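You operate a simulated robot arm through the tools that you are given. There is no shell and no other tool. Be economical: measure what you need, move in short steps, check, and stop when the job is done.

Carry out the task below with a simulated robot arm. There is one attempt and no reset: what you move stays moved.

## Task
Top up the boiler into the green band and switch it on again.
Fine: switch it off first; open the filler cap, fill from the red tap lever, spill nothing, shut the cap before switching on.

Only the result counts: the job must be done as asked and must still hold three seconds after the hand-in. Knocking over, shifting, dropping, spilling or breaking anything else fails it. Lids that push on must go on centred and level and be pressed home; caps that screw on are set level and turned clockwise until they are tight.

## Robot
A 7-joint arm with a two-finger parallel gripper, fixed in place. Base frame: the origin is at the foot of the arm, x ahead of it, y to its left, z up. Lengths are in mm, angles in degrees, forces in N, time in s.
With the tool pointing down near the work surface it reaches from about 120 to 700 mm from the base axis. Its first joint turns from -166.0 to 166.0 degrees. Payload 1.57 kg.
The tool frame sits at the grasp point between the pads (the TCP): z along the fingers, y along the line on which they close. The tips reach 30 mm beyond it. Largest opening 110 mm; finger width 24, thickness 12; the body of the gripper, 48 by 112 mm, starts 78 mm behind the TCP.
Orientation is told as [roll, pitch, yaw] about the base's x, y, z axes, in that order, counted from this pose: with the fingers straight down and closing along the base's y, the tool's x points along the base's -x, its y along +y and its z along -z.

## Interface
- The arm moves only by the tool servo_tool. Its argument "increments" is a list that holds one entry, the list of rows, each a list of 6 numbers: the shift along the tool's x, y, z in mm, then the turn, a rotation vector about the tool's x, y, z in degrees. In form: [[[tx, ty, tz, wx, wy, wz], ...]]. A call has 1 to 10 rows; each row is the pose to reach, as a shift and turn from the pose commanded when the call began, along the tool's axes at that moment. "jaw" is the finger opening in mm, from 0 to 110, set as the call begins (left out, the last holds). Each row takes 0.2 s and may step no farther than 50 mm and 8.6 degrees from the row before; otherwise, or with a gripper value out of range, the whole call is refused. A pose out of reach is approached as far as the arm can. The call stops where the force on the tool passes 90 N (or 10 N more than at its start, if that is more) or the arm is blocked; 0.2 s more then pass. The fingers move at their own pace (about 45 mm/s each) and stop on an object; they squeeze with about 24 N. The grip force told is the motor's: it shows also when the fingers shut on nothing. Time passes only in rows, and 0.2 s behind the last, so rows that repeat a pose let the fingers close. The reply holds the time, the measured pose of the TCP, the force on the tool along the base axes, the opening and the grip force, in the units named above and with some noise.
- Cameras (640 x 400 px; columns grow to the right, rows downward): "scene" is fixed at [398.2, -500, 1362.7]; the picture's right is [1.00, -0.04, 0.00], its down [-0.02, -0.43, -0.90] and it looks along [0.04, 0.90, -0.43] (base axes); focal length 366 px, centre (320, 200). "wrist" rides on the gripper at [70, 16, -141] in the tool frame; the picture's right is [-0.23, 0.97, 0.00], its down [-0.85, -0.20, -0.48] and it looks along [-0.47, -0.11, 0.88] (tool axes); focal length 222 px, centre (320, 200). There is no depth. A picture from a camera that has moved, and an enlarged one, comes with that camera's place and axes in the base frame and with its lens.
- camera(camera): a new picture of that camera. It takes no simulated time.
- move_column(by): slides the trunk up (or, below 0, down) by that many mm; the arm rides with it, the base frame stays. It gives what a move gives, with no picture.
- inspect(camera, box): a new picture of the part [left, top, right, bottom] of that camera's present view, enlarged. It takes no simulated time.
- finish_job(): hands the job in; it is judged then, once.

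Go step by step. Nothing tells you positions but the pictures and the camera data: compare them with the known pose of the tool, close in by small moves and look again before you grip or let go. The budget is 120 turns and 68 pictures, counting those below and the enlarged ones. Unless the task says otherwise, let go and move clear before handing in, and close with one line.

The tools are called as name(argument=value, ...) on one line, values as JSON. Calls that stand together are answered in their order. servo_tool: Moves the arm, as the interface text tells. Its arguments: {"type":"object","properties":{"increments":{"type":"array","items":{"type":"array","items":{"type":"array","items":{"type":"number"}}}},"jaw":{"type":"number"}},"required":["increments"]} The other tools are called the same way: move_column (by) slides the trunk up or down; camera (camera) takes a picture; inspect (camera, box) takes an enlarged picture of a part of a camera's view; finish_job () hands the job in.

At the start:

```text
t: 0.0
eef_pos: [84.5, 388.2, 1210.4]
tool_rot: [0.0, -0.1, 0.0]
ft_force: [-0.6, -0.5, -0.4]
grip_width: 110.0
grip_force: 0.0
trunk travel left (down, up): [-515.0, 75.0]
```

scene: 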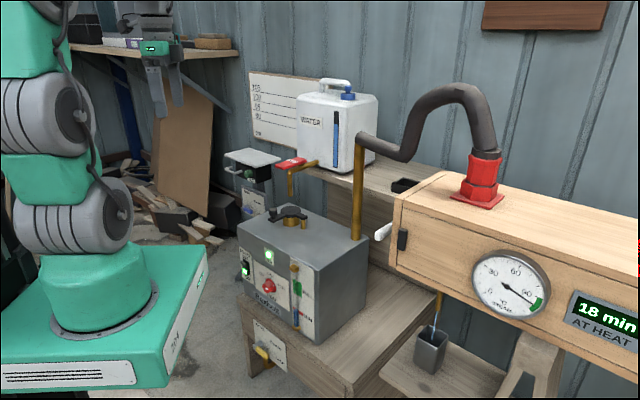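
wrist: 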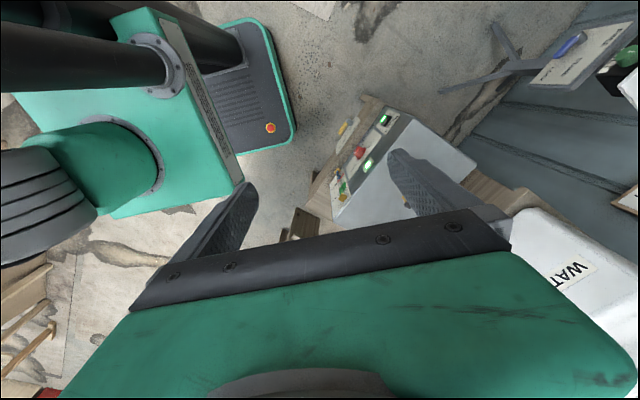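

I see a boiler with a front panel (switch, lamps, level glass), a filler cap on top, and a red tap lever at the water can. I will enlarge these first.

inspect(camera="scene", box=[225, 190, 385, 290])

inspect(camera="scene", box=[225, 240, 385, 390])

inspect(camera="scene", box=[220, 70, 400, 240])

```text
4.00 times, centred on (305, 240) of scene
camera zoom: at [398.2, -500.0, 1362.7], right [1.0, -0.04, 0.0], down [-0.02, -0.43, -0.9], along [0.04, 0.9, -0.43], focal length 1463 px, centre (380, 40)
```

zoom: 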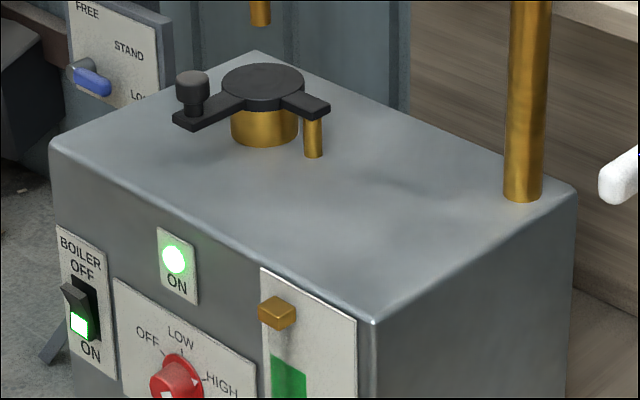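

```text
2.67 times, centred on (305, 315) of scene
camera zoom: at [398.2, -500.0, 1362.7], right [1.0, -0.04, 0.0], down [-0.02, -0.43, -0.9], along [0.04, 0.9, -0.43], focal length 975 px, centre (360, -107)
```

zoom: 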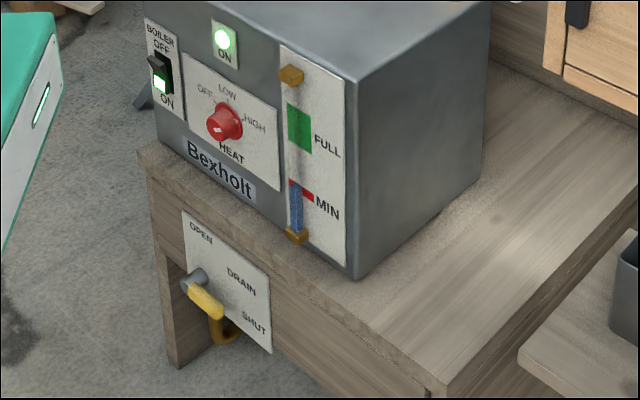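

```text
2.35 times, centred on (310, 155) of scene
camera zoom: at [398.2, -500.0, 1362.7], right [1.0, -0.04, 0.0], down [-0.02, -0.43, -0.9], along [0.04, 0.9, -0.43], focal length 860 px, centre (344, 306)
```

zoom: 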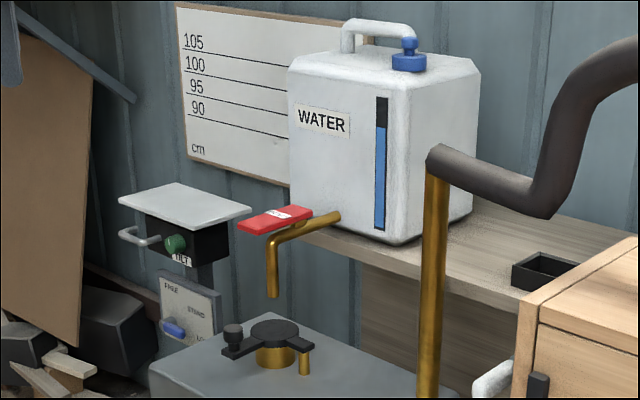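

I'll compare with the wrist view to triangulate.

inspect(camera="wrist", box=[300, 80, 540, 230])

```text
2.67 times, centred on (420, 155) of wrist
camera zoom: at [15.4, 404.9, 1352.1], right [0.23, 0.97, 0.0], down [0.85, -0.2, 0.48], along [0.47, -0.11, -0.88], focal length 592 px, centre (53, 320)
```

zoom: 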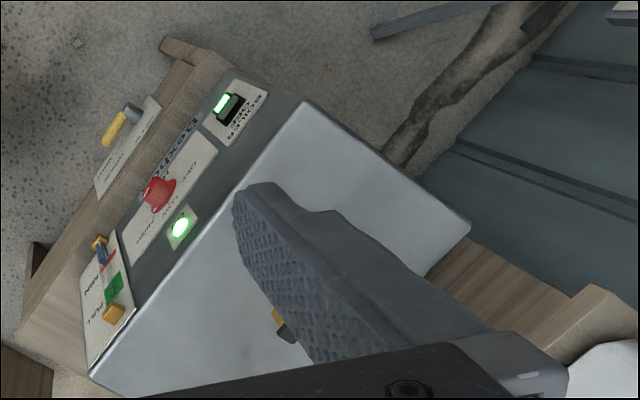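

The boiler sits low: top at about z=736, front face turned about 45°, and the filler cap near (346, 630). I lower the trunk to get near it.

move_column(by=-300)

camera(camera="wrist")

camera(camera="scene")

```text
t: 3.0
eef_pos: [84.1, 388.9, 909.2]
tool_rot: [-0.1, 0.1, 0.1]
ft_force: [-0.5, 0.9, 0.0]
grip_width: 110.0
grip_force: 0.0
trunk travel left (down, up): [-215.0, 375.0]
```

```text
61 pictures are left
camera wrist: at [15.4, 404.8, 1052.1], right [0.23, 0.97, 0.0], down [0.85, -0.2, 0.48], along [0.47, -0.11, -0.88], focal length 222 px, centre (320, 200)
```

wrist: 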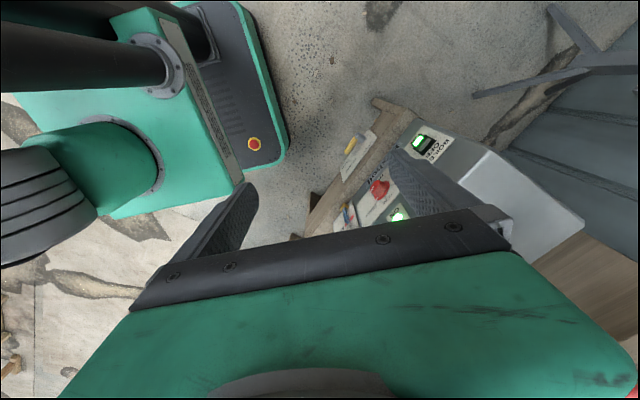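

```text
60 pictures are left
```

scene: 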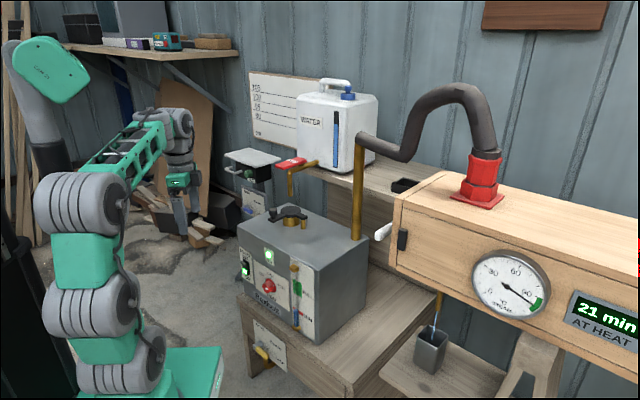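

The switch is at about (177, 598, 585) on the front face. I yaw the tool 45° toward the boiler while descending, then tilt it 45°.

servo_tool(increments=[[[0, 7, 18, 0, 0, -7.5], [0, 14, 36, 0, 0, -15], [0, 21, 54, 0, 0, -22.5], [0, 28, 72, 0, 0, -30], [0, 35, 90, 0, 0, -37.5], [0, 41, 109, 0, 0, -45]]], jaw=0)

servo_tool(increments=[[[0, 0, 5, 0, -7.5, 0], [0, 0, 10, 0, -15, 0], [0, 0, 15, 0, -22.5, 0], [0, 0, 20, 0, -30, 0], [0, 0, 25, 0, -37.5, 0], [0, 0, 30, 0, -45, 0]]])

camera(camera="wrist")

camera(camera="scene")

```text
t: 4.4
eef_pos: [84.5, 429.7, 801.1]
tool_rot: [0.0, 0.0, 45.1]
ft_force: [-0.2, 0.2, 0.3]
grip_width: 0.0
grip_force: 7.8
trunk travel left (down, up): [-215.0, 375.0]
```

```text
t: 5.9
eef_pos: [153.1, 431.9, 796.7]
tool_rot: [4.9, -45.9, 31.7]
ft_force: [-0.4, -0.1, -0.4]
grip_width: 0.1
grip_force: 21.4
trunk travel left (down, up): [-215.0, 375.0]
stopped in row 6: the arm was blocked; the commanded pose is now the measured one
```

```text
59 pictures are left
camera wrist: at [23.6, 355.3, 846.7], right [-0.43, 0.88, 0.22], down [0.35, -0.07, 0.93], along [0.83, 0.48, -0.28], focal length 222 px, centre (320, 200)
```

wrist: 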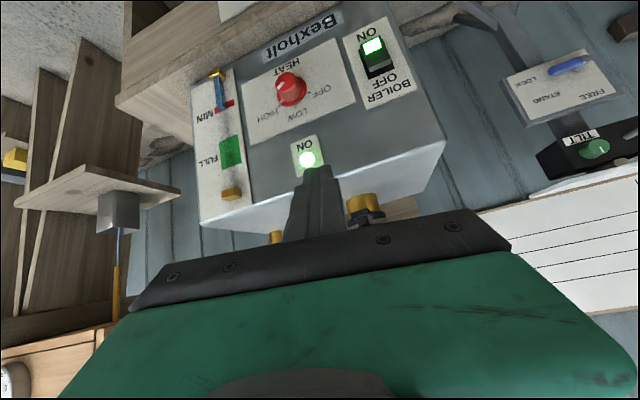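

```text
58 pictures are left
```

scene: 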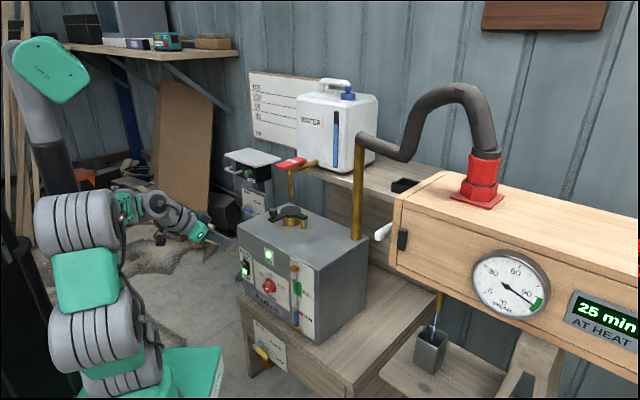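

The switch triangulates to about (178, 590, 585), with the OFF half above centre. I move the closed fingertips to 40 mm in front of the OFF half.

servo_tool(increments=[[[18.7, 19.2, 32.1, 0, 0, 0], [37.4, 38.3, 64.2, 0, 0, 0], [56.1, 57.5, 96.4, 0, 0, 0], [74.8, 76.6, 128.5, 0, 0, 0], [93.5, 95.8, 160.6, 0, 0, 0]]])

camera(camera="wrist")

inspect(camera="scene", box=[145, 190, 305, 290])

```text
t: 7.1
eef_pos: [131.7, 548.0, 623.3]
tool_rot: [4.9, -45.9, 31.8]
ft_force: [-0.8, 0.0, 0.0]
grip_width: 0.0
grip_force: 21.1
trunk travel left (down, up): [-215.0, 375.0]
```

```text
57 pictures are left
camera wrist: at [2.0, 471.7, 673.8], right [-0.43, 0.88, 0.22], down [0.35, -0.06, 0.93], along [0.83, 0.48, -0.28], focal length 222 px, centre (320, 200)
```

wrist: 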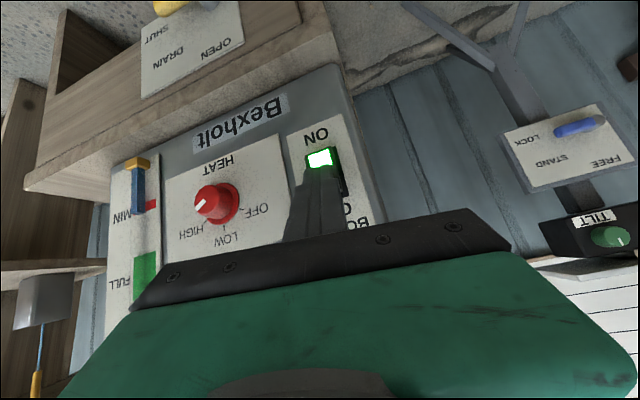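

```text
4.00 times, centred on (225, 240) of scene
camera zoom: at [398.2, -500.0, 1362.7], right [1.0, -0.04, 0.0], down [-0.02, -0.43, -0.9], along [0.04, 0.9, -0.43], focal length 1463 px, centre (700, 40)
```

zoom: 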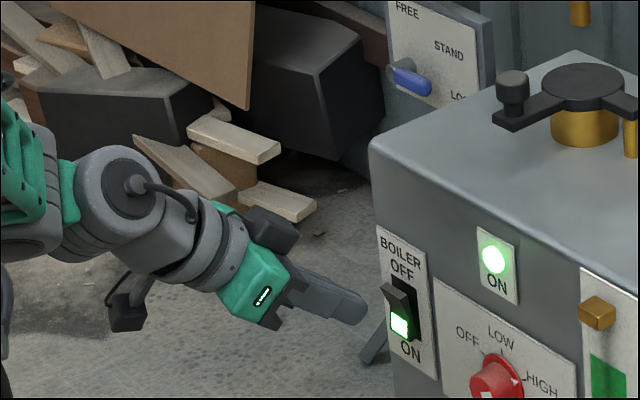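

The tips are lined up with the OFF half. I press inward along the panel normal in small steps.

servo_tool(increments=[[[-13.5, 3.6, 14.3, 0, 0, 0], [-19, 5.1, 20, 0, 0, 0], [-23, 6.2, 24.3, 0, 0, 0], [-26, 7, 27.5, 0, 0, 0], [-28.4, 7.6, 30, 0, 0, 0]]])

inspect(camera="scene", box=[185, 215, 305, 290])

```text
t: 8.2
eef_pos: [152.6, 570.3, 625.3]
tool_rot: [4.6, -45.3, 32.4]
ft_force: [-48.0, -53.1, 36.4]
grip_width: 0.1
grip_force: 21.7
trunk travel left (down, up): [-215.0, 375.0]
stopped in row 5: the force on the tool passed its limit (the readings are from after the stop); the commanded pose is now the measured one
```

```text
5.33 times, centred on (245, 252) of scene
camera zoom: at [398.2, -500.0, 1362.7], right [1.0, -0.04, 0.0], down [-0.02, -0.43, -0.9], along [0.04, 0.9, -0.43], focal length 1950 px, centre (720, -80)
```

zoom: 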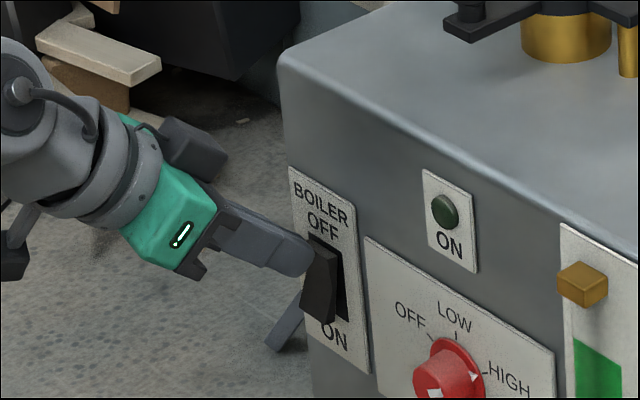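

The boiler is off: lamp dark, rocker toggled. I back away and rise to look at the filler cap.

servo_tool(increments=[[[20.3, -5.5, -21.5, 0, 0, 0], [40.6, -11, -43, 0, 0, 0], [61, -16.5, -64.5, 0, 0, 0]]])

move_column(by=250)

camera(camera="wrist")

```text
t: 9.0
eef_pos: [147.5, 493.9, 607.7]
tool_rot: [1.7, -45.0, 28.3]
ft_force: [0.5, 0.0, 0.2]
grip_width: 0.2
grip_force: 21.2
trunk travel left (down, up): [-215.0, 375.0]
```

```text
t: 11.6
eef_pos: [144.9, 496.7, 860.0]
tool_rot: [2.4, -45.1, 28.0]
ft_force: [0.6, -0.2, 0.1]
grip_width: 0.0
grip_force: 21.4
trunk travel left (down, up): [-465.0, 125.0]
```

```text
54 pictures are left
camera wrist: at [9.3, 434.9, 912.8], right [-0.34, 0.92, 0.19], down [0.34, -0.07, 0.94], along [0.88, 0.38, -0.29], focal length 222 px, centre (320, 200)
```

wrist: 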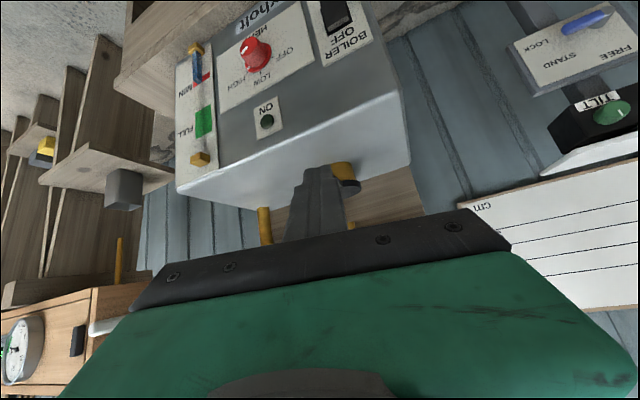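

I take a closer look at the cap and the tap from the scene camera.

inspect(camera="scene", box=[262, 195, 326, 235])

inspect(camera="scene", box=[262, 145, 342, 205])

inspect(camera="wrist", box=[220, 130, 420, 255])

```text
10.00 times, centred on (294, 215) of scene
camera zoom: at [398.2, -500.0, 1362.7], right [1.0, -0.04, 0.0], down [-0.02, -0.43, -0.9], along [0.04, 0.9, -0.43], focal length 3657 px, centre (580, 50)
```

zoom: 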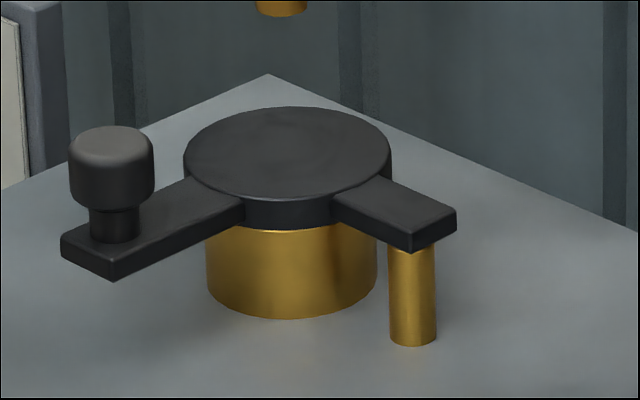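

```text
6.67 times, centred on (302, 175) of scene
camera zoom: at [398.2, -500.0, 1362.7], right [1.0, -0.04, 0.0], down [-0.02, -0.43, -0.9], along [0.04, 0.9, -0.43], focal length 2438 px, centre (440, 367)
```

zoom: 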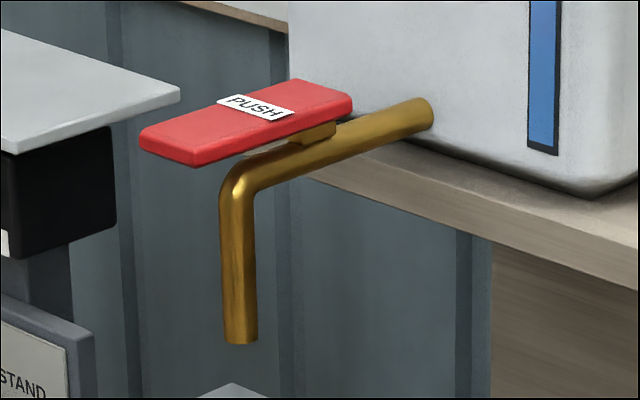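

```text
3.20 times, centred on (320, 192) of wrist
camera zoom: at [9.3, 434.9, 912.8], right [-0.34, 0.92, 0.19], down [0.34, -0.07, 0.94], along [0.88, 0.38, -0.29], focal length 711 px, centre (320, 224)
```

zoom: 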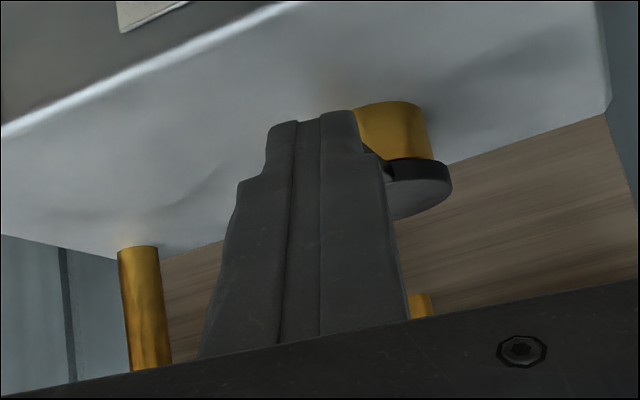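

The lid is a swing lid: pivot post at right about (389, 584), knob at about (289, 584, z 780–815). The tap is a PUSH paddle that may hang near the knob, so I rise to triangulate it.

move_column(by=125)

servo_tool(increments=[[[-21, 1, -21, -5, 0.2, -5], [-42.5, 1.8, -42.3, -9.9, 0.4, -9.9]]])

camera(camera="wrist")

```text
t: 13.1
eef_pos: [145.3, 497.7, 989.1]
tool_rot: [2.7, -45.2, 27.7]
ft_force: [-0.2, 0.4, -0.2]
grip_width: 0.1
grip_force: 21.8
trunk travel left (down, up): [-590.0, 0.0]
```

```text
t: 13.7
eef_pos: [93.1, 507.1, 1058.7]
tool_rot: [4.5, -45.9, 46.5]
ft_force: [0.4, -0.9, 0.7]
grip_width: 0.0
grip_force: 21.6
trunk travel left (down, up): [-590.0, 0.0]
```

```text
50 pictures are left
camera wrist: at [-13.8, 402.0, 1109.4], right [-0.63, 0.74, 0.22], down [0.35, 0.03, 0.93], along [0.69, 0.67, -0.28], focal length 222 px, centre (320, 200)
```

wrist: 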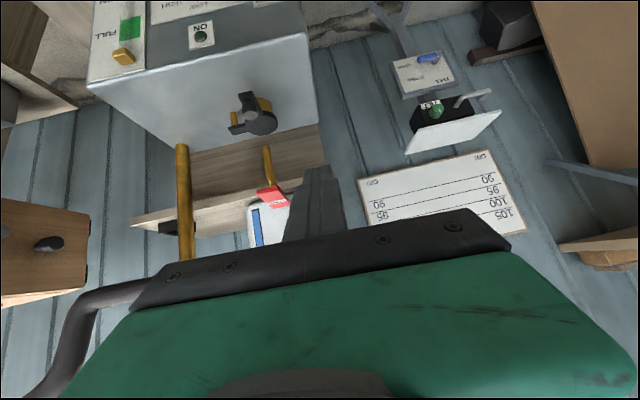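

inspect(camera="wrist", box=[200, 80, 328, 220])

```text
2.86 times, centred on (264, 150) of wrist
camera zoom: at [-13.8, 402.0, 1109.4], right [-0.63, 0.74, 0.22], down [0.35, 0.03, 0.93], along [0.69, 0.67, -0.28], focal length 635 px, centre (480, 343)
```

zoom: 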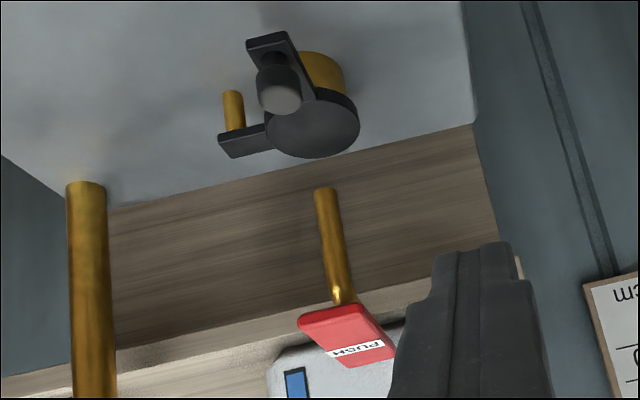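

Spout end is at (346, 631, 843), right over the filler. The paddle tip is at about (315, 600, 957) and the knob top at (292, 575, 820). I lower and go in front of the knob with a 45 mm opening.

move_column(by=-150)

servo_tool(increments=[[[-14.5, -27.8, 25.5, 0, 0, 0], [-29.1, -55.6, 51, 0, 0, 0], [-43.6, -83.4, 76.5, 0, 0, 0], [-58.2, -111.2, 102, 0, 0, 0], [-58.2, -111.2, 102, 0, 0, 0]]], jaw=46)

camera(camera="wrist")

inspect(camera="scene", box=[210, 140, 370, 240])

```text
t: 15.4
eef_pos: [95.1, 507.2, 906.5]
tool_rot: [4.1, -45.7, 46.4]
ft_force: [0.6, 0.5, -0.1]
grip_width: 0.3
grip_force: 21.3
trunk travel left (down, up): [-440.0, 150.0]
```

```text
t: 16.6
eef_pos: [252.7, 521.9, 872.1]
tool_rot: [4.0, -45.7, 46.4]
ft_force: [-0.4, 0.2, -0.5]
grip_width: 46.1
grip_force: 0.0
trunk travel left (down, up): [-440.0, 150.0]
```

```text
48 pictures are left
camera wrist: at [145.7, 416.4, 922.2], right [-0.63, 0.75, 0.21], down [0.35, 0.03, 0.94], along [0.69, 0.66, -0.28], focal length 222 px, centre (320, 200)
```

wrist: 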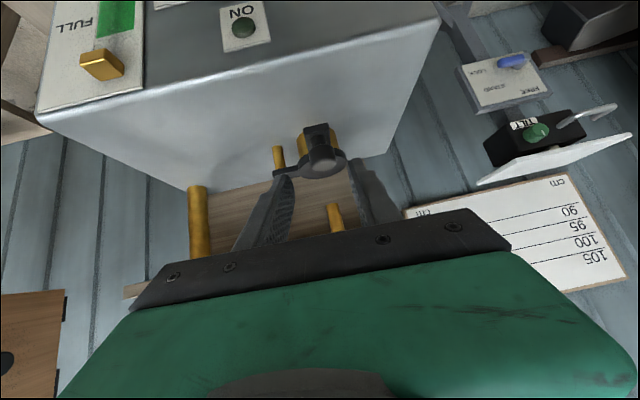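

```text
4.00 times, centred on (290, 190) of scene
camera zoom: at [398.2, -500.0, 1362.7], right [1.0, -0.04, 0.0], down [-0.02, -0.43, -0.9], along [0.04, 0.9, -0.43], focal length 1463 px, centre (440, 240)
```

zoom: 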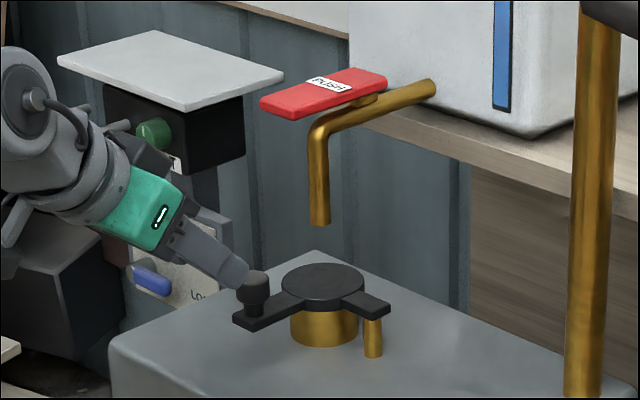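

The knob lies between the open fingers. I advance along the tool axis to straddle it.

servo_tool(increments=[[[0, 1, 25, 0, 0, 0], [0, 2, 50, 0, 0, 0], [0.5, 2.8, 65, 0, 0, 0], [0.6, 2.8, 76, 0, 0, 0]]])

camera(camera="wrist")

inspect(camera="scene", box=[250, 180, 330, 240])

```text
t: 17.6
eef_pos: [282.9, 565.6, 817.5]
tool_rot: [4.1, -45.6, 46.4]
ft_force: [1.8, -0.2, 0.1]
grip_width: 46.1
grip_force: 0.1
trunk travel left (down, up): [-440.0, 150.0]
```

```text
46 pictures are left
camera wrist: at [175.7, 460.9, 868.6], right [-0.63, 0.75, 0.21], down [0.35, 0.03, 0.94], along [0.69, 0.66, -0.28], focal length 222 px, centre (320, 200)
```

wrist: 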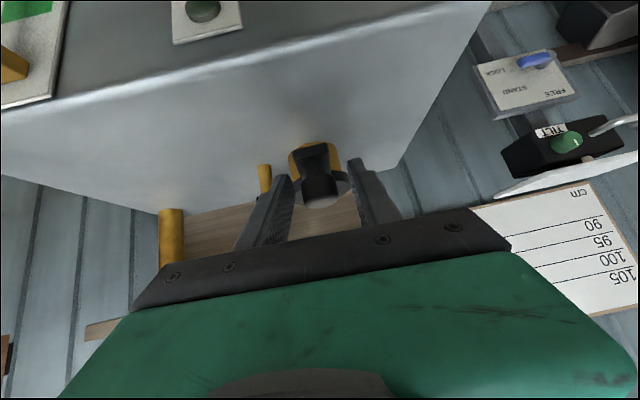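

```text
6.67 times, centred on (290, 210) of scene
camera zoom: at [398.2, -500.0, 1362.7], right [1.0, -0.04, 0.0], down [-0.02, -0.43, -0.9], along [0.04, 0.9, -0.43], focal length 2438 px, centre (520, 133)
```

zoom: 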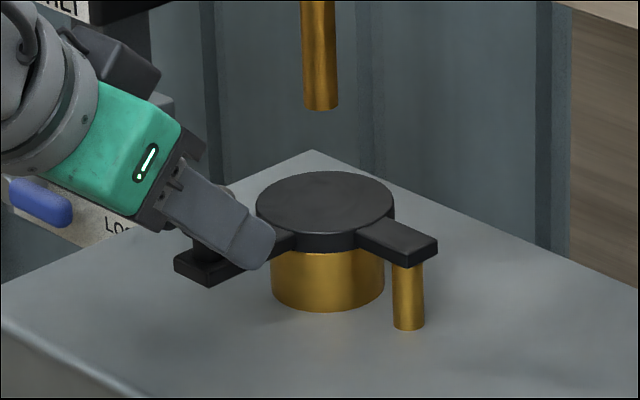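

Knob is straddled without contact. I drag it gently toward −y about the pivot post to test the swing direction.

servo_tool(increments=[[[4.6, -7.5, -5.3, 0, 0, 0], [8.5, -15.7, -10.1, 0, 0, 0], [11.8, -24.6, -14.1, 0, 0, 0]]])

inspect(camera="scene", box=[250, 180, 330, 240])

```text
t: 18.4
eef_pos: [289.0, 535.7, 819.0]
tool_rot: [4.0, -45.7, 46.5]
ft_force: [-0.4, -0.1, -0.9]
grip_width: 46.5
grip_force: 0.4
trunk travel left (down, up): [-440.0, 150.0]
```

```text
6.67 times, centred on (290, 210) of scene
camera zoom: at [398.2, -500.0, 1362.7], right [1.0, -0.04, 0.0], down [-0.02, -0.43, -0.9], along [0.04, 0.9, -0.43], focal length 2438 px, centre (520, 133)
```

zoom: 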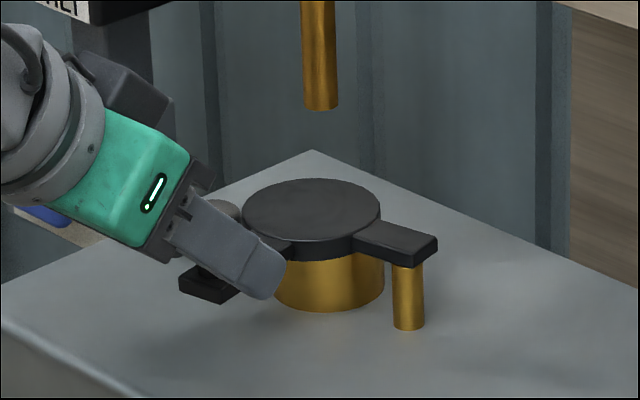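

The lid swings freely this way. I continue the arc to about 90°.

servo_tool(increments=[[[4.0, -15.8, -5.4, 0, 0, 0], [5.9, -32.5, -8.7, 0, 0, 0], [5.9, -49.6, -10, 0, 0, 0], [3.7, -66.6, -9.1, 0, 0, 0], [-0.5, -82.9, -6, 0, 0, 0], [-6.5, -98, -1, 0, 0, 0], [-14.3, -111.6, 6, 0, 0, 0], [-21.4, -121, 12.7, 0, 0, 0]]])

inspect(camera="scene", box=[250, 180, 362, 250])

```text
t: 20.2
eef_pos: [395.8, 475.5, 819.4]
tool_rot: [4.1, -45.7, 46.5]
ft_force: [-3.8, 0.3, 0.1]
grip_width: 49.1
grip_force: 1.6
trunk travel left (down, up): [-440.0, 150.0]
```

```text
5.71 times, centred on (306, 215) of scene
camera zoom: at [398.2, -500.0, 1362.7], right [1.0, -0.04, 0.0], down [-0.02, -0.43, -0.9], along [0.04, 0.9, -0.43], focal length 2090 px, centre (400, 114)
```

zoom: 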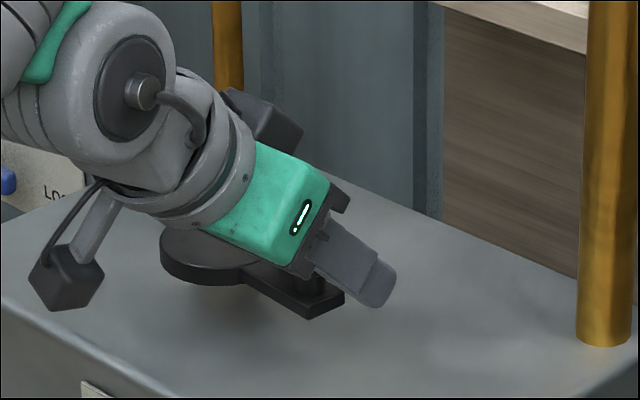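

The lid is swung open. I relieve the contact and back out along the tool axis, then look at the opening.

servo_tool(increments=[[[0, 6, 0, 0, 0, 0], [0, 6, -30, 0, 0, 0], [0, 6, -60, 0, 0, 0], [0, 6, -100, 0, 0, 0], [0, 6, -140, 0, 0, 0]]])

camera(camera="wrist")

camera(camera="scene")

```text
t: 21.4
eef_pos: [331.3, 400.2, 916.1]
tool_rot: [4.1, -45.7, 46.5]
ft_force: [0.3, -0.2, -0.6]
grip_width: 46.0
grip_force: 0.1
trunk travel left (down, up): [-440.0, 150.0]
```

```text
42 pictures are left
camera wrist: at [224.2, 295.1, 966.8], right [-0.63, 0.75, 0.21], down [0.35, 0.03, 0.94], along [0.69, 0.66, -0.28], focal length 222 px, centre (320, 200)
```

wrist: 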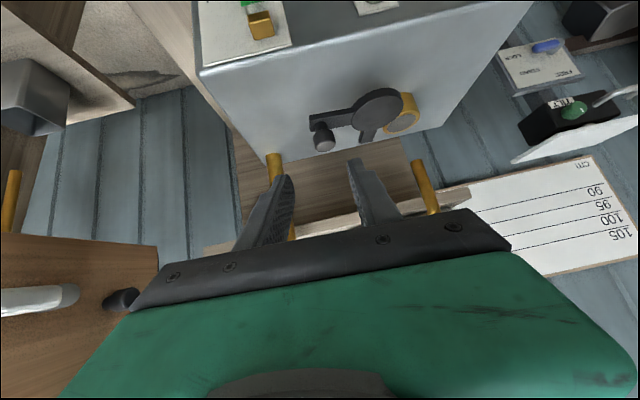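

```text
41 pictures are left
```

scene: 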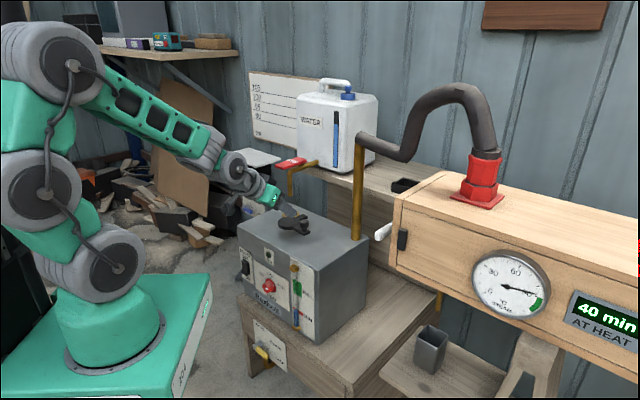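

inspect(camera="wrist", box=[290, 70, 450, 170])

inspect(camera="scene", box=[262, 190, 342, 240])

```text
4.00 times, centred on (370, 120) of wrist
camera zoom: at [224.2, 295.1, 966.8], right [-0.63, 0.75, 0.21], down [0.35, 0.03, 0.94], along [0.69, 0.66, -0.28], focal length 888 px, centre (120, 520)
```

zoom: 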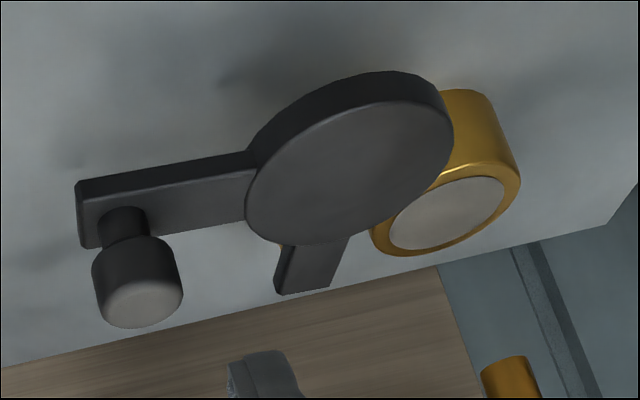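

```text
8.00 times, centred on (302, 215) of scene
camera zoom: at [398.2, -500.0, 1362.7], right [1.0, -0.04, 0.0], down [-0.02, -0.43, -0.9], along [0.04, 0.9, -0.43], focal length 2926 px, centre (464, 80)
```

zoom: 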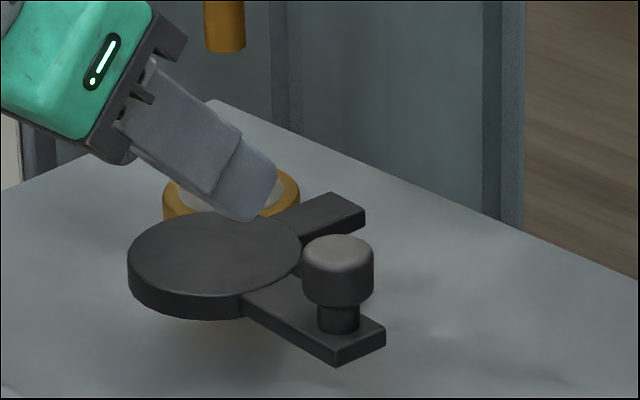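

The filler is fully open. I close the jaw, rise, and position the fingertips above the front of the red paddle.

move_column(by=120)

servo_tool(increments=[[[-18.1, 27.7, 22.7, 0, 0, 0], [-36.3, 55.3, 45.3, 0, 0, 0], [-54.4, 83, 68, 0, 0, 0], [-72.6, 110.6, 90.6, 0, 0, 0], [-90.7, 138.3, 113.3, 0, 0, 0]]], jaw=0)

camera(camera="wrist")

inspect(camera="scene", box=[230, 110, 358, 190])

```text
t: 22.9
eef_pos: [332.3, 400.9, 1035.4]
tool_rot: [4.1, -45.5, 46.4]
ft_force: [0.1, -0.2, 0.0]
grip_width: 46.1
grip_force: 0.0
trunk travel left (down, up): [-560.0, 30.0]
```

```text
t: 24.1
eef_pos: [321.2, 601.1, 1028.2]
tool_rot: [4.1, -45.5, 46.5]
ft_force: [0.0, -0.2, 0.4]
grip_width: 0.0
grip_force: 21.8
trunk travel left (down, up): [-560.0, 30.0]
```

```text
38 pictures are left
camera wrist: at [213.5, 497.6, 1078.8], right [-0.63, 0.75, 0.21], down [0.35, 0.03, 0.94], along [0.69, 0.66, -0.28], focal length 222 px, centre (320, 200)
```

wrist: 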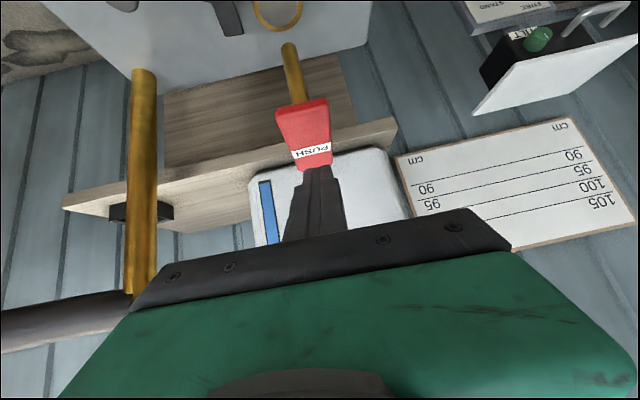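

```text
5.00 times, centred on (294, 150) of scene
camera zoom: at [398.2, -500.0, 1362.7], right [1.0, -0.04, 0.0], down [-0.02, -0.43, -0.9], along [0.04, 0.9, -0.43], focal length 1828 px, centre (450, 450)
```

zoom: 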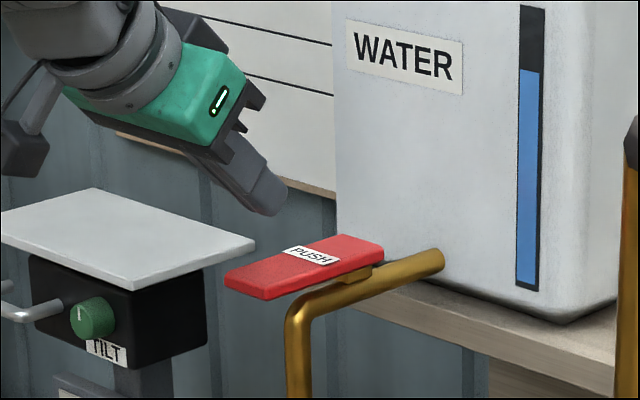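

The tips are above the paddle's front end. I lower onto it in small steps and watch for flow.

servo_tool(increments=[[[14.4, -1.1, 13.9, 0, 0, 0], [25.1, -1.9, 24.3, 0, 0, 0], [30.2, -2.3, 29.1, 0, 0, 0], [33, -2.5, 31.9, 0, 0, 0]]])

inspect(camera="scene", box=[220, 140, 380, 340])

```text
t: 25.1
eef_pos: [320.6, 599.9, 983.1]
tool_rot: [4.1, -45.6, 46.4]
ft_force: [-0.7, 0.5, 1.1]
grip_width: 0.1
grip_force: 21.5
trunk travel left (down, up): [-560.0, 30.0]
```

```text
2.00 times, centred on (300, 240) of scene
camera zoom: at [398.2, -500.0, 1362.7], right [1.0, -0.04, 0.0], down [-0.02, -0.43, -0.9], along [0.04, 0.9, -0.43], focal length 731 px, centre (360, 120)
```

zoom: 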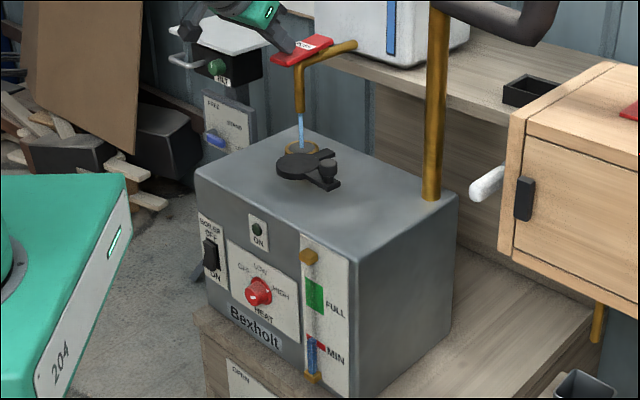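

Water is flowing into the filler. I press a touch more and hold one second, then check the level glass.

servo_tool(increments=[[[2.2, -0.2, 2.1, 0, 0, 0], [2.2, -0.2, 2.1, 0, 0, 0], [2.2, -0.2, 2.1, 0, 0, 0], [2.2, -0.2, 2.1, 0, 0, 0], [2.2, -0.2, 2.1, 0, 0, 0]]])

inspect(camera="scene", box=[220, 190, 380, 340])

```text
t: 26.4
eef_pos: [321.5, 600.2, 980.3]
tool_rot: [4.1, -45.6, 46.4]
ft_force: [-0.6, 0.5, 1.9]
grip_width: 0.0
grip_force: 21.2
trunk travel left (down, up): [-560.0, 30.0]
```

```text
2.67 times, centred on (300, 265) of scene
camera zoom: at [398.2, -500.0, 1362.7], right [1.0, -0.04, 0.0], down [-0.02, -0.43, -0.9], along [0.04, 0.9, -0.43], focal length 975 px, centre (373, 27)
```

zoom: 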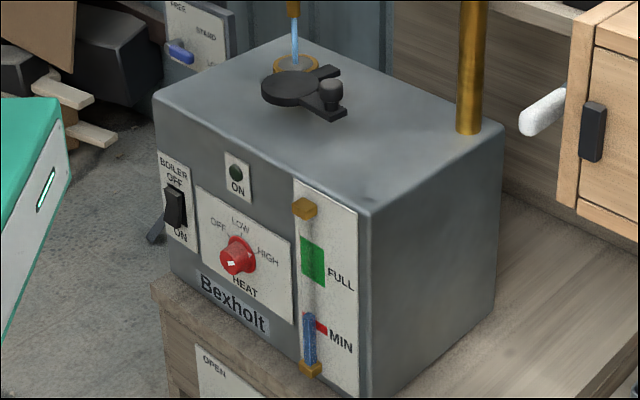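

The level rises slowly. I hold two more seconds and zoom on the glass to get the rate.

servo_tool(increments=[[[2.2, -0.2, 2.1, 0, 0, 0], [2.2, -0.2, 2.1, 0, 0, 0], [2.2, -0.2, 2.1, 0, 0, 0], [2.2, -0.2, 2.1, 0, 0, 0], [2.2, -0.2, 2.1, 0, 0, 0], [2.2, -0.2, 2.1, 0, 0, 0], [2.2, -0.2, 2.1, 0, 0, 0], [2.2, -0.2, 2.1, 0, 0, 0], [2.2, -0.2, 2.1, 0, 0, 0], [2.2, -0.2, 2.1, 0, 0, 0]]])

inspect(camera="scene", box=[250, 195, 350, 335])

```text
t: 28.6
eef_pos: [321.3, 600.5, 975.9]
tool_rot: [4.1, -45.8, 46.4]
ft_force: [-0.5, -0.6, 1.2]
grip_width: 0.1
grip_force: 21.2
trunk travel left (down, up): [-560.0, 30.0]
```

```text
2.86 times, centred on (300, 265) of scene
camera zoom: at [398.2, -500.0, 1362.7], right [1.0, -0.04, 0.0], down [-0.02, -0.43, -0.9], along [0.04, 0.9, -0.43], focal length 1045 px, centre (377, 14)
```

zoom: 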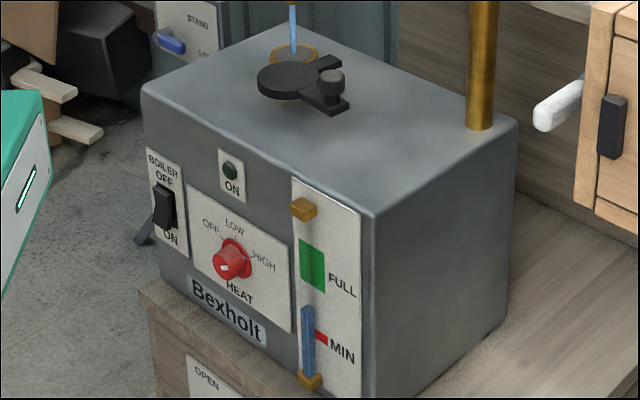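

The rate is about 2 px/s, and the band centre needs about 14 px more. I hold 2.2 s more at the same depth and recheck.

servo_tool(increments=[[[0, 0, 0, 0, 0, 0], [0, 0, 0, 0, 0, 0], [0, 0, 0, 0, 0, 0], [0, 0, 0, 0, 0, 0], [0, 0, 0, 0, 0, 0], [0, 0, 0, 0, 0, 0], [0, 0, 0, 0, 0, 0], [0, 0, 0, 0, 0, 0], [0, 0, 0, 0, 0, 0], [0, 0, 0, 0, 0, 0]]])

inspect(camera="scene", box=[250, 195, 350, 335])

```text
t: 30.8
eef_pos: [320.9, 599.7, 976.0]
tool_rot: [4.0, -45.7, 46.3]
ft_force: [0.6, -0.7, 1.9]
grip_width: 0.3
grip_force: 21.4
trunk travel left (down, up): [-560.0, 30.0]
```

```text
2.86 times, centred on (300, 265) of scene
camera zoom: at [398.2, -500.0, 1362.7], right [1.0, -0.04, 0.0], down [-0.02, -0.43, -0.9], along [0.04, 0.9, -0.43], focal length 1045 px, centre (377, 14)
```

zoom: 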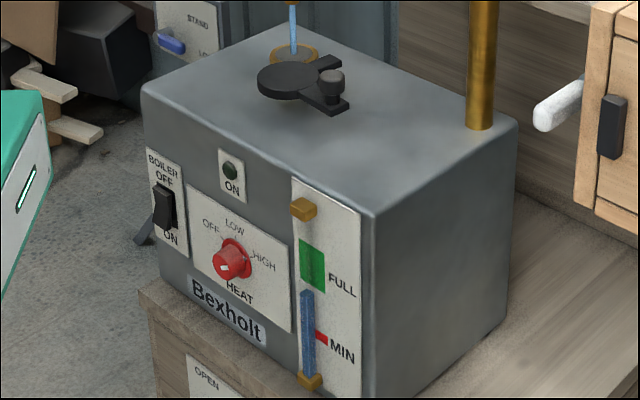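

Level now at the bottom edge of the green band, rising about 7 zoom-px/s; I aim for 263. I hold another 2.2 s.

servo_tool(increments=[[[0, 0, 0, 0, 0, 0], [0, 0, 0, 0, 0, 0], [0, 0, 0, 0, 0, 0], [0, 0, 0, 0, 0, 0], [0, 0, 0, 0, 0, 0], [0, 0, 0, 0, 0, 0], [0, 0, 0, 0, 0, 0], [0, 0, 0, 0, 0, 0], [0, 0, 0, 0, 0, 0], [0, 0, 0, 0, 0, 0]]])

inspect(camera="scene", box=[250, 195, 350, 335])

```text
t: 33.0
eef_pos: [321.2, 600.5, 977.0]
tool_rot: [4.1, -45.7, 46.4]
ft_force: [0.5, 0.4, 1.6]
grip_width: 0.1
grip_force: 20.7
trunk travel left (down, up): [-560.0, 30.0]
```

```text
2.86 times, centred on (300, 265) of scene
camera zoom: at [398.2, -500.0, 1362.7], right [1.0, -0.04, 0.0], down [-0.02, -0.43, -0.9], along [0.04, 0.9, -0.43], focal length 1045 px, centre (377, 14)
```

zoom: 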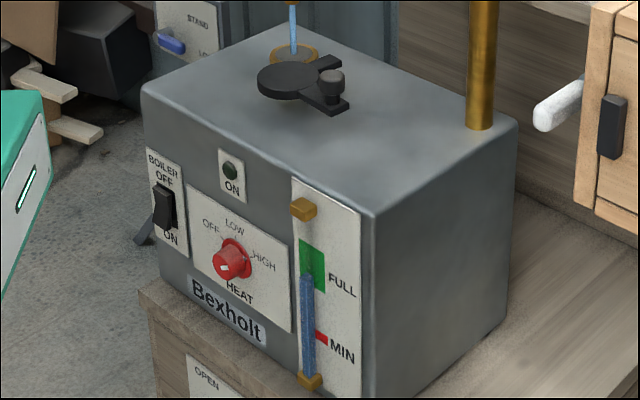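

Level is in the lower part of the band. I hold briefly, then lift off.

servo_tool(increments=[[[0, 0, 0, 0, 0, 0], [0, 0, 0, 0, 0, 0], [0, 0, 0, 0, 0, 0], [0, 0, 0, 0, 0, 0], [-14.4, 1.1, -13.9, 0, 0, 0], [-35.9, 2.7, -34.7, 0, 0, 0], [-57.4, 4.3, -55.5, 0, 0, 0], [-57.4, 4.3, -55.5, 0, 0, 0]]])

inspect(camera="scene", box=[250, 195, 350, 335])

inspect(camera="scene", box=[240, 140, 350, 240])

```text
t: 34.8
eef_pos: [319.6, 599.9, 1056.1]
tool_rot: [4.0, -45.6, 46.5]
ft_force: [0.1, 0.0, 0.1]
grip_width: 0.0
grip_force: 21.1
trunk travel left (down, up): [-560.0, 30.0]
```

```text
2.86 times, centred on (300, 265) of scene
camera zoom: at [398.2, -500.0, 1362.7], right [1.0, -0.04, 0.0], down [-0.02, -0.43, -0.9], along [0.04, 0.9, -0.43], focal length 1045 px, centre (377, 14)
```

zoom: 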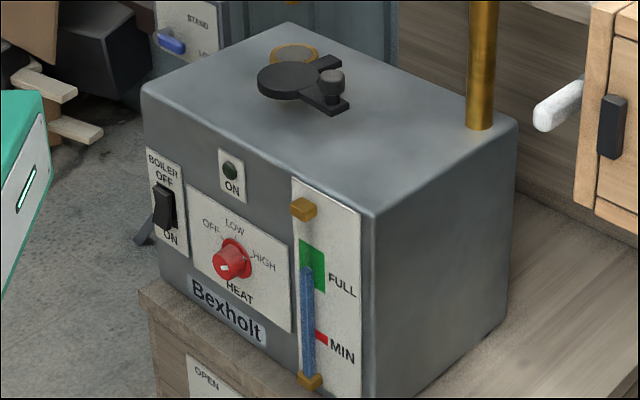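

```text
4.00 times, centred on (295, 190) of scene
camera zoom: at [398.2, -500.0, 1362.7], right [1.0, -0.04, 0.0], down [-0.02, -0.43, -0.9], along [0.04, 0.9, -0.43], focal length 1463 px, centre (420, 240)
```

zoom: 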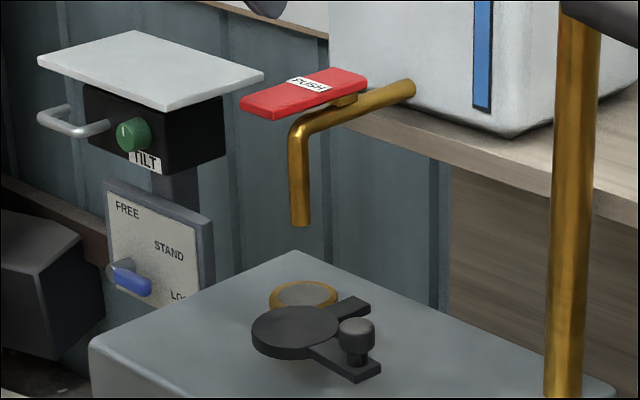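

Level is centred in the green band and flow has stopped. I go back to the pose in front of the knob to close the lid.

servo_tool(increments=[[[21.9, -28, -19, 0, 0, 0], [43.7, -56, -38.1, 0, 0, 0], [65.6, -83.9, -57.1, 0, 0, 0], [87.4, -111.8, -76.2, 0, 0, 0], [109.3, -139.8, -95.2, 0, 0, 0], [109.3, -139.8, -95.2, 0, 0, 0]]], jaw=46)

move_column(by=-120)

inspect(camera="wrist", box=[220, 70, 460, 220])

```text
t: 36.1
eef_pos: [333.6, 399.5, 1036.9]
tool_rot: [4.1, -45.7, 46.5]
ft_force: [0.5, -0.1, -0.4]
grip_width: 46.0
grip_force: 0.1
trunk travel left (down, up): [-560.0, 30.0]
```

```text
t: 37.6
eef_pos: [333.3, 399.4, 917.3]
tool_rot: [4.2, -45.7, 46.3]
ft_force: [-0.1, -0.1, 0.1]
grip_width: 46.0
grip_force: 0.1
trunk travel left (down, up): [-440.0, 150.0]
```

```text
2.67 times, centred on (340, 145) of wrist
camera zoom: at [225.1, 294.7, 967.8], right [-0.63, 0.75, 0.21], down [0.35, 0.03, 0.94], along [0.69, 0.66, -0.28], focal length 592 px, centre (267, 347)
```

zoom: 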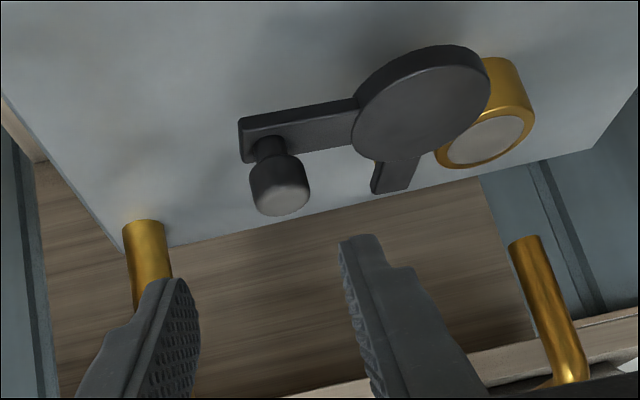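

I re-enter over the knob along the same line.

servo_tool(increments=[[[0, 0, 40, 0, 0, 0], [0, 0, 80, 0, 0, 0], [0, 0, 110, 0, 0, 0], [0, 0, 128, 0, 0, 0], [0, 0, 139, 0, 0, 0]]])

servo_tool(increments=[[[10.5, 14.6, -9.7, 0, 0, 0], [18.8, 32, -17, 0, 0, 0], [24.5, 51.3, -21.3, 0, 0, 0], [27.4, 71.5, -22.7, 0, 0, 0], [27.2, 92, -20.9, 0, 0, 0], [24.8, 108.6, -17.2, 0, 0, 0], [20.5, 124.2, -11.5, 0, 0, 0], [15.6, 135.6, -5.6, 0, 0, 0]]])

inspect(camera="scene", box=[250, 180, 330, 240])

```text
t: 38.9
eef_pos: [394.5, 477.2, 819.8]
tool_rot: [4.2, -45.6, 46.4]
ft_force: [0.5, 0.3, 0.7]
grip_width: 46.2
grip_force: 0.1
trunk travel left (down, up): [-440.0, 150.0]
```

```text
t: 40.6
eef_pos: [279.7, 554.9, 819.2]
tool_rot: [4.1, -45.6, 46.4]
ft_force: [0.1, 1.0, 0.2]
grip_width: 45.9
grip_force: 0.0
trunk travel left (down, up): [-440.0, 150.0]
```

```text
6.67 times, centred on (290, 210) of scene
camera zoom: at [398.2, -500.0, 1362.7], right [1.0, -0.04, 0.0], down [-0.02, -0.43, -0.9], along [0.04, 0.9, -0.43], focal length 2438 px, centre (520, 133)
```

zoom: 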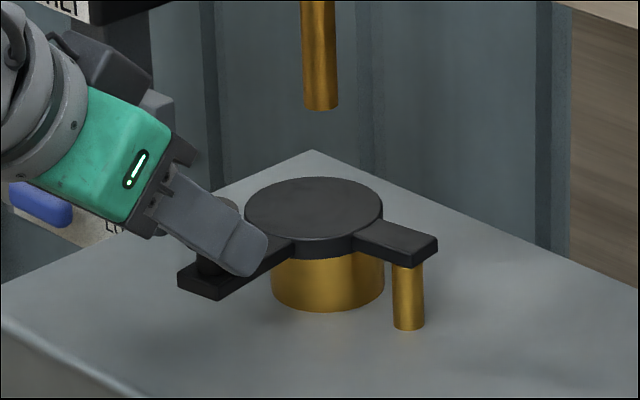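

Nearly closed: about 8° to go by comparison with the closed picture. I push on in small steps.

servo_tool(increments=[[[-2.7, 4.4, 3.1, 0, 0, 0], [-5.4, 8.8, 6.2, 0, 0, 0], [-6.7, 10.9, 7.7, 0, 0, 0]]])

inspect(camera="scene", box=[250, 180, 330, 240])

```text
t: 41.5
eef_pos: [279.6, 570.0, 819.8]
tool_rot: [4.0, -45.7, 46.4]
ft_force: [-0.4, 0.4, 0.0]
grip_width: 46.3
grip_force: 0.1
trunk travel left (down, up): [-440.0, 150.0]
```

```text
6.67 times, centred on (290, 210) of scene
camera zoom: at [398.2, -500.0, 1362.7], right [1.0, -0.04, 0.0], down [-0.02, -0.43, -0.9], along [0.04, 0.9, -0.43], focal length 2438 px, centre (520, 133)
```

zoom: 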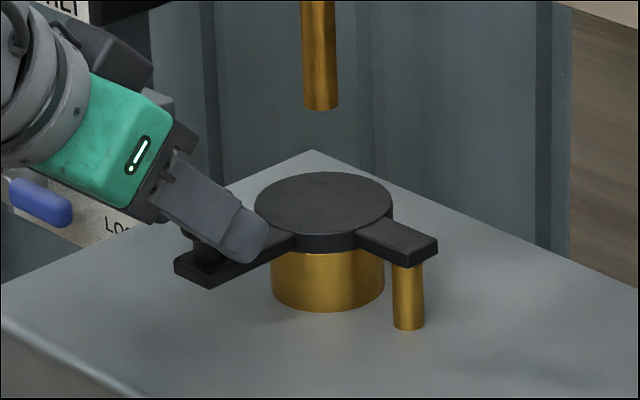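

About 1–2° remains; I nudge about 4 mm more, watching for the stop.

servo_tool(increments=[[[-0.9, 1.5, 1.0, 0, 0, 0], [-1.8, 2.9, 2.1, 0, 0, 0]]])

inspect(camera="scene", box=[250, 180, 330, 240])

```text
t: 42.0
eef_pos: [279.0, 573.1, 818.9]
tool_rot: [4.2, -45.7, 46.4]
ft_force: [1.0, -2.7, 2.0]
grip_width: 47.6
grip_force: 1.1
trunk travel left (down, up): [-440.0, 150.0]
```

```text
6.67 times, centred on (290, 210) of scene
camera zoom: at [398.2, -500.0, 1362.7], right [1.0, -0.04, 0.0], down [-0.02, -0.43, -0.9], along [0.04, 0.9, -0.43], focal length 2438 px, centre (520, 133)
```

zoom: 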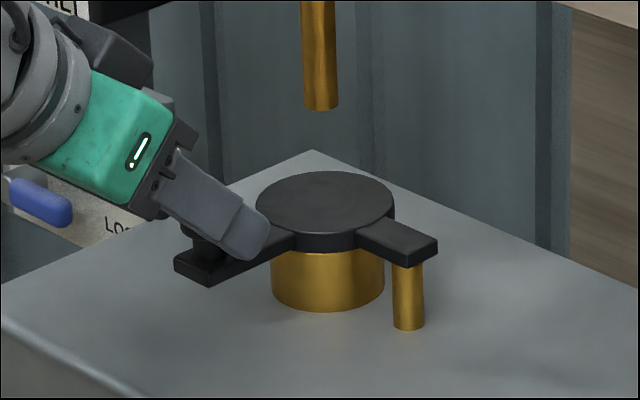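

The lid is back at its stop, same as at the start. I release, back out, and move to in front of the switch.

servo_tool(increments=[[[0, -3.5, 0, 0, 0, 0], [0, -3.5, -35, 0, 0, 0], [0, -3.5, -70, 0, 0, 0], [0, -3.5, -100, 0, 0, 0], [21, 29, -119, 0, 0, 0], [42, 62, -138, 0, 0, 0], [62.8, 95, -157, 0, 0, 0]]])

inspect(camera="scene", box=[250, 180, 330, 240])

move_column(by=-295)

```text
t: 43.6
eef_pos: [108.0, 514.5, 888.7]
tool_rot: [4.1, -45.5, 46.5]
ft_force: [-0.1, 0.0, 0.2]
grip_width: 45.8
grip_force: 0.1
trunk travel left (down, up): [-440.0, 150.0]
```

```text
6.67 times, centred on (290, 210) of scene
camera zoom: at [398.2, -500.0, 1362.7], right [1.0, -0.04, 0.0], down [-0.02, -0.43, -0.9], along [0.04, 0.9, -0.43], focal length 2438 px, centre (520, 133)
```

zoom: 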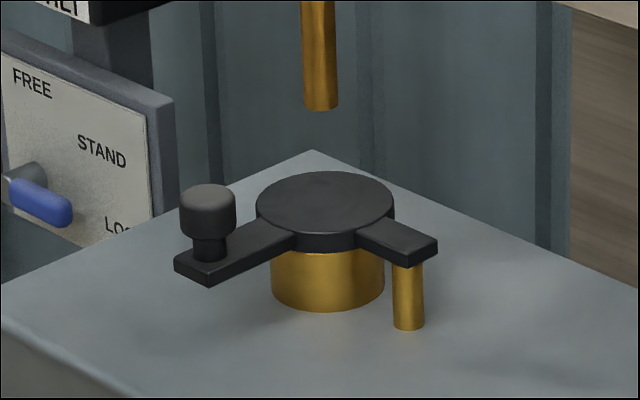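

```text
t: 46.6
eef_pos: [108.0, 514.2, 593.1]
tool_rot: [4.1, -45.8, 46.5]
ft_force: [0.4, -0.3, 0.1]
grip_width: 46.1
grip_force: 0.0
trunk travel left (down, up): [-145.0, 445.0]
```

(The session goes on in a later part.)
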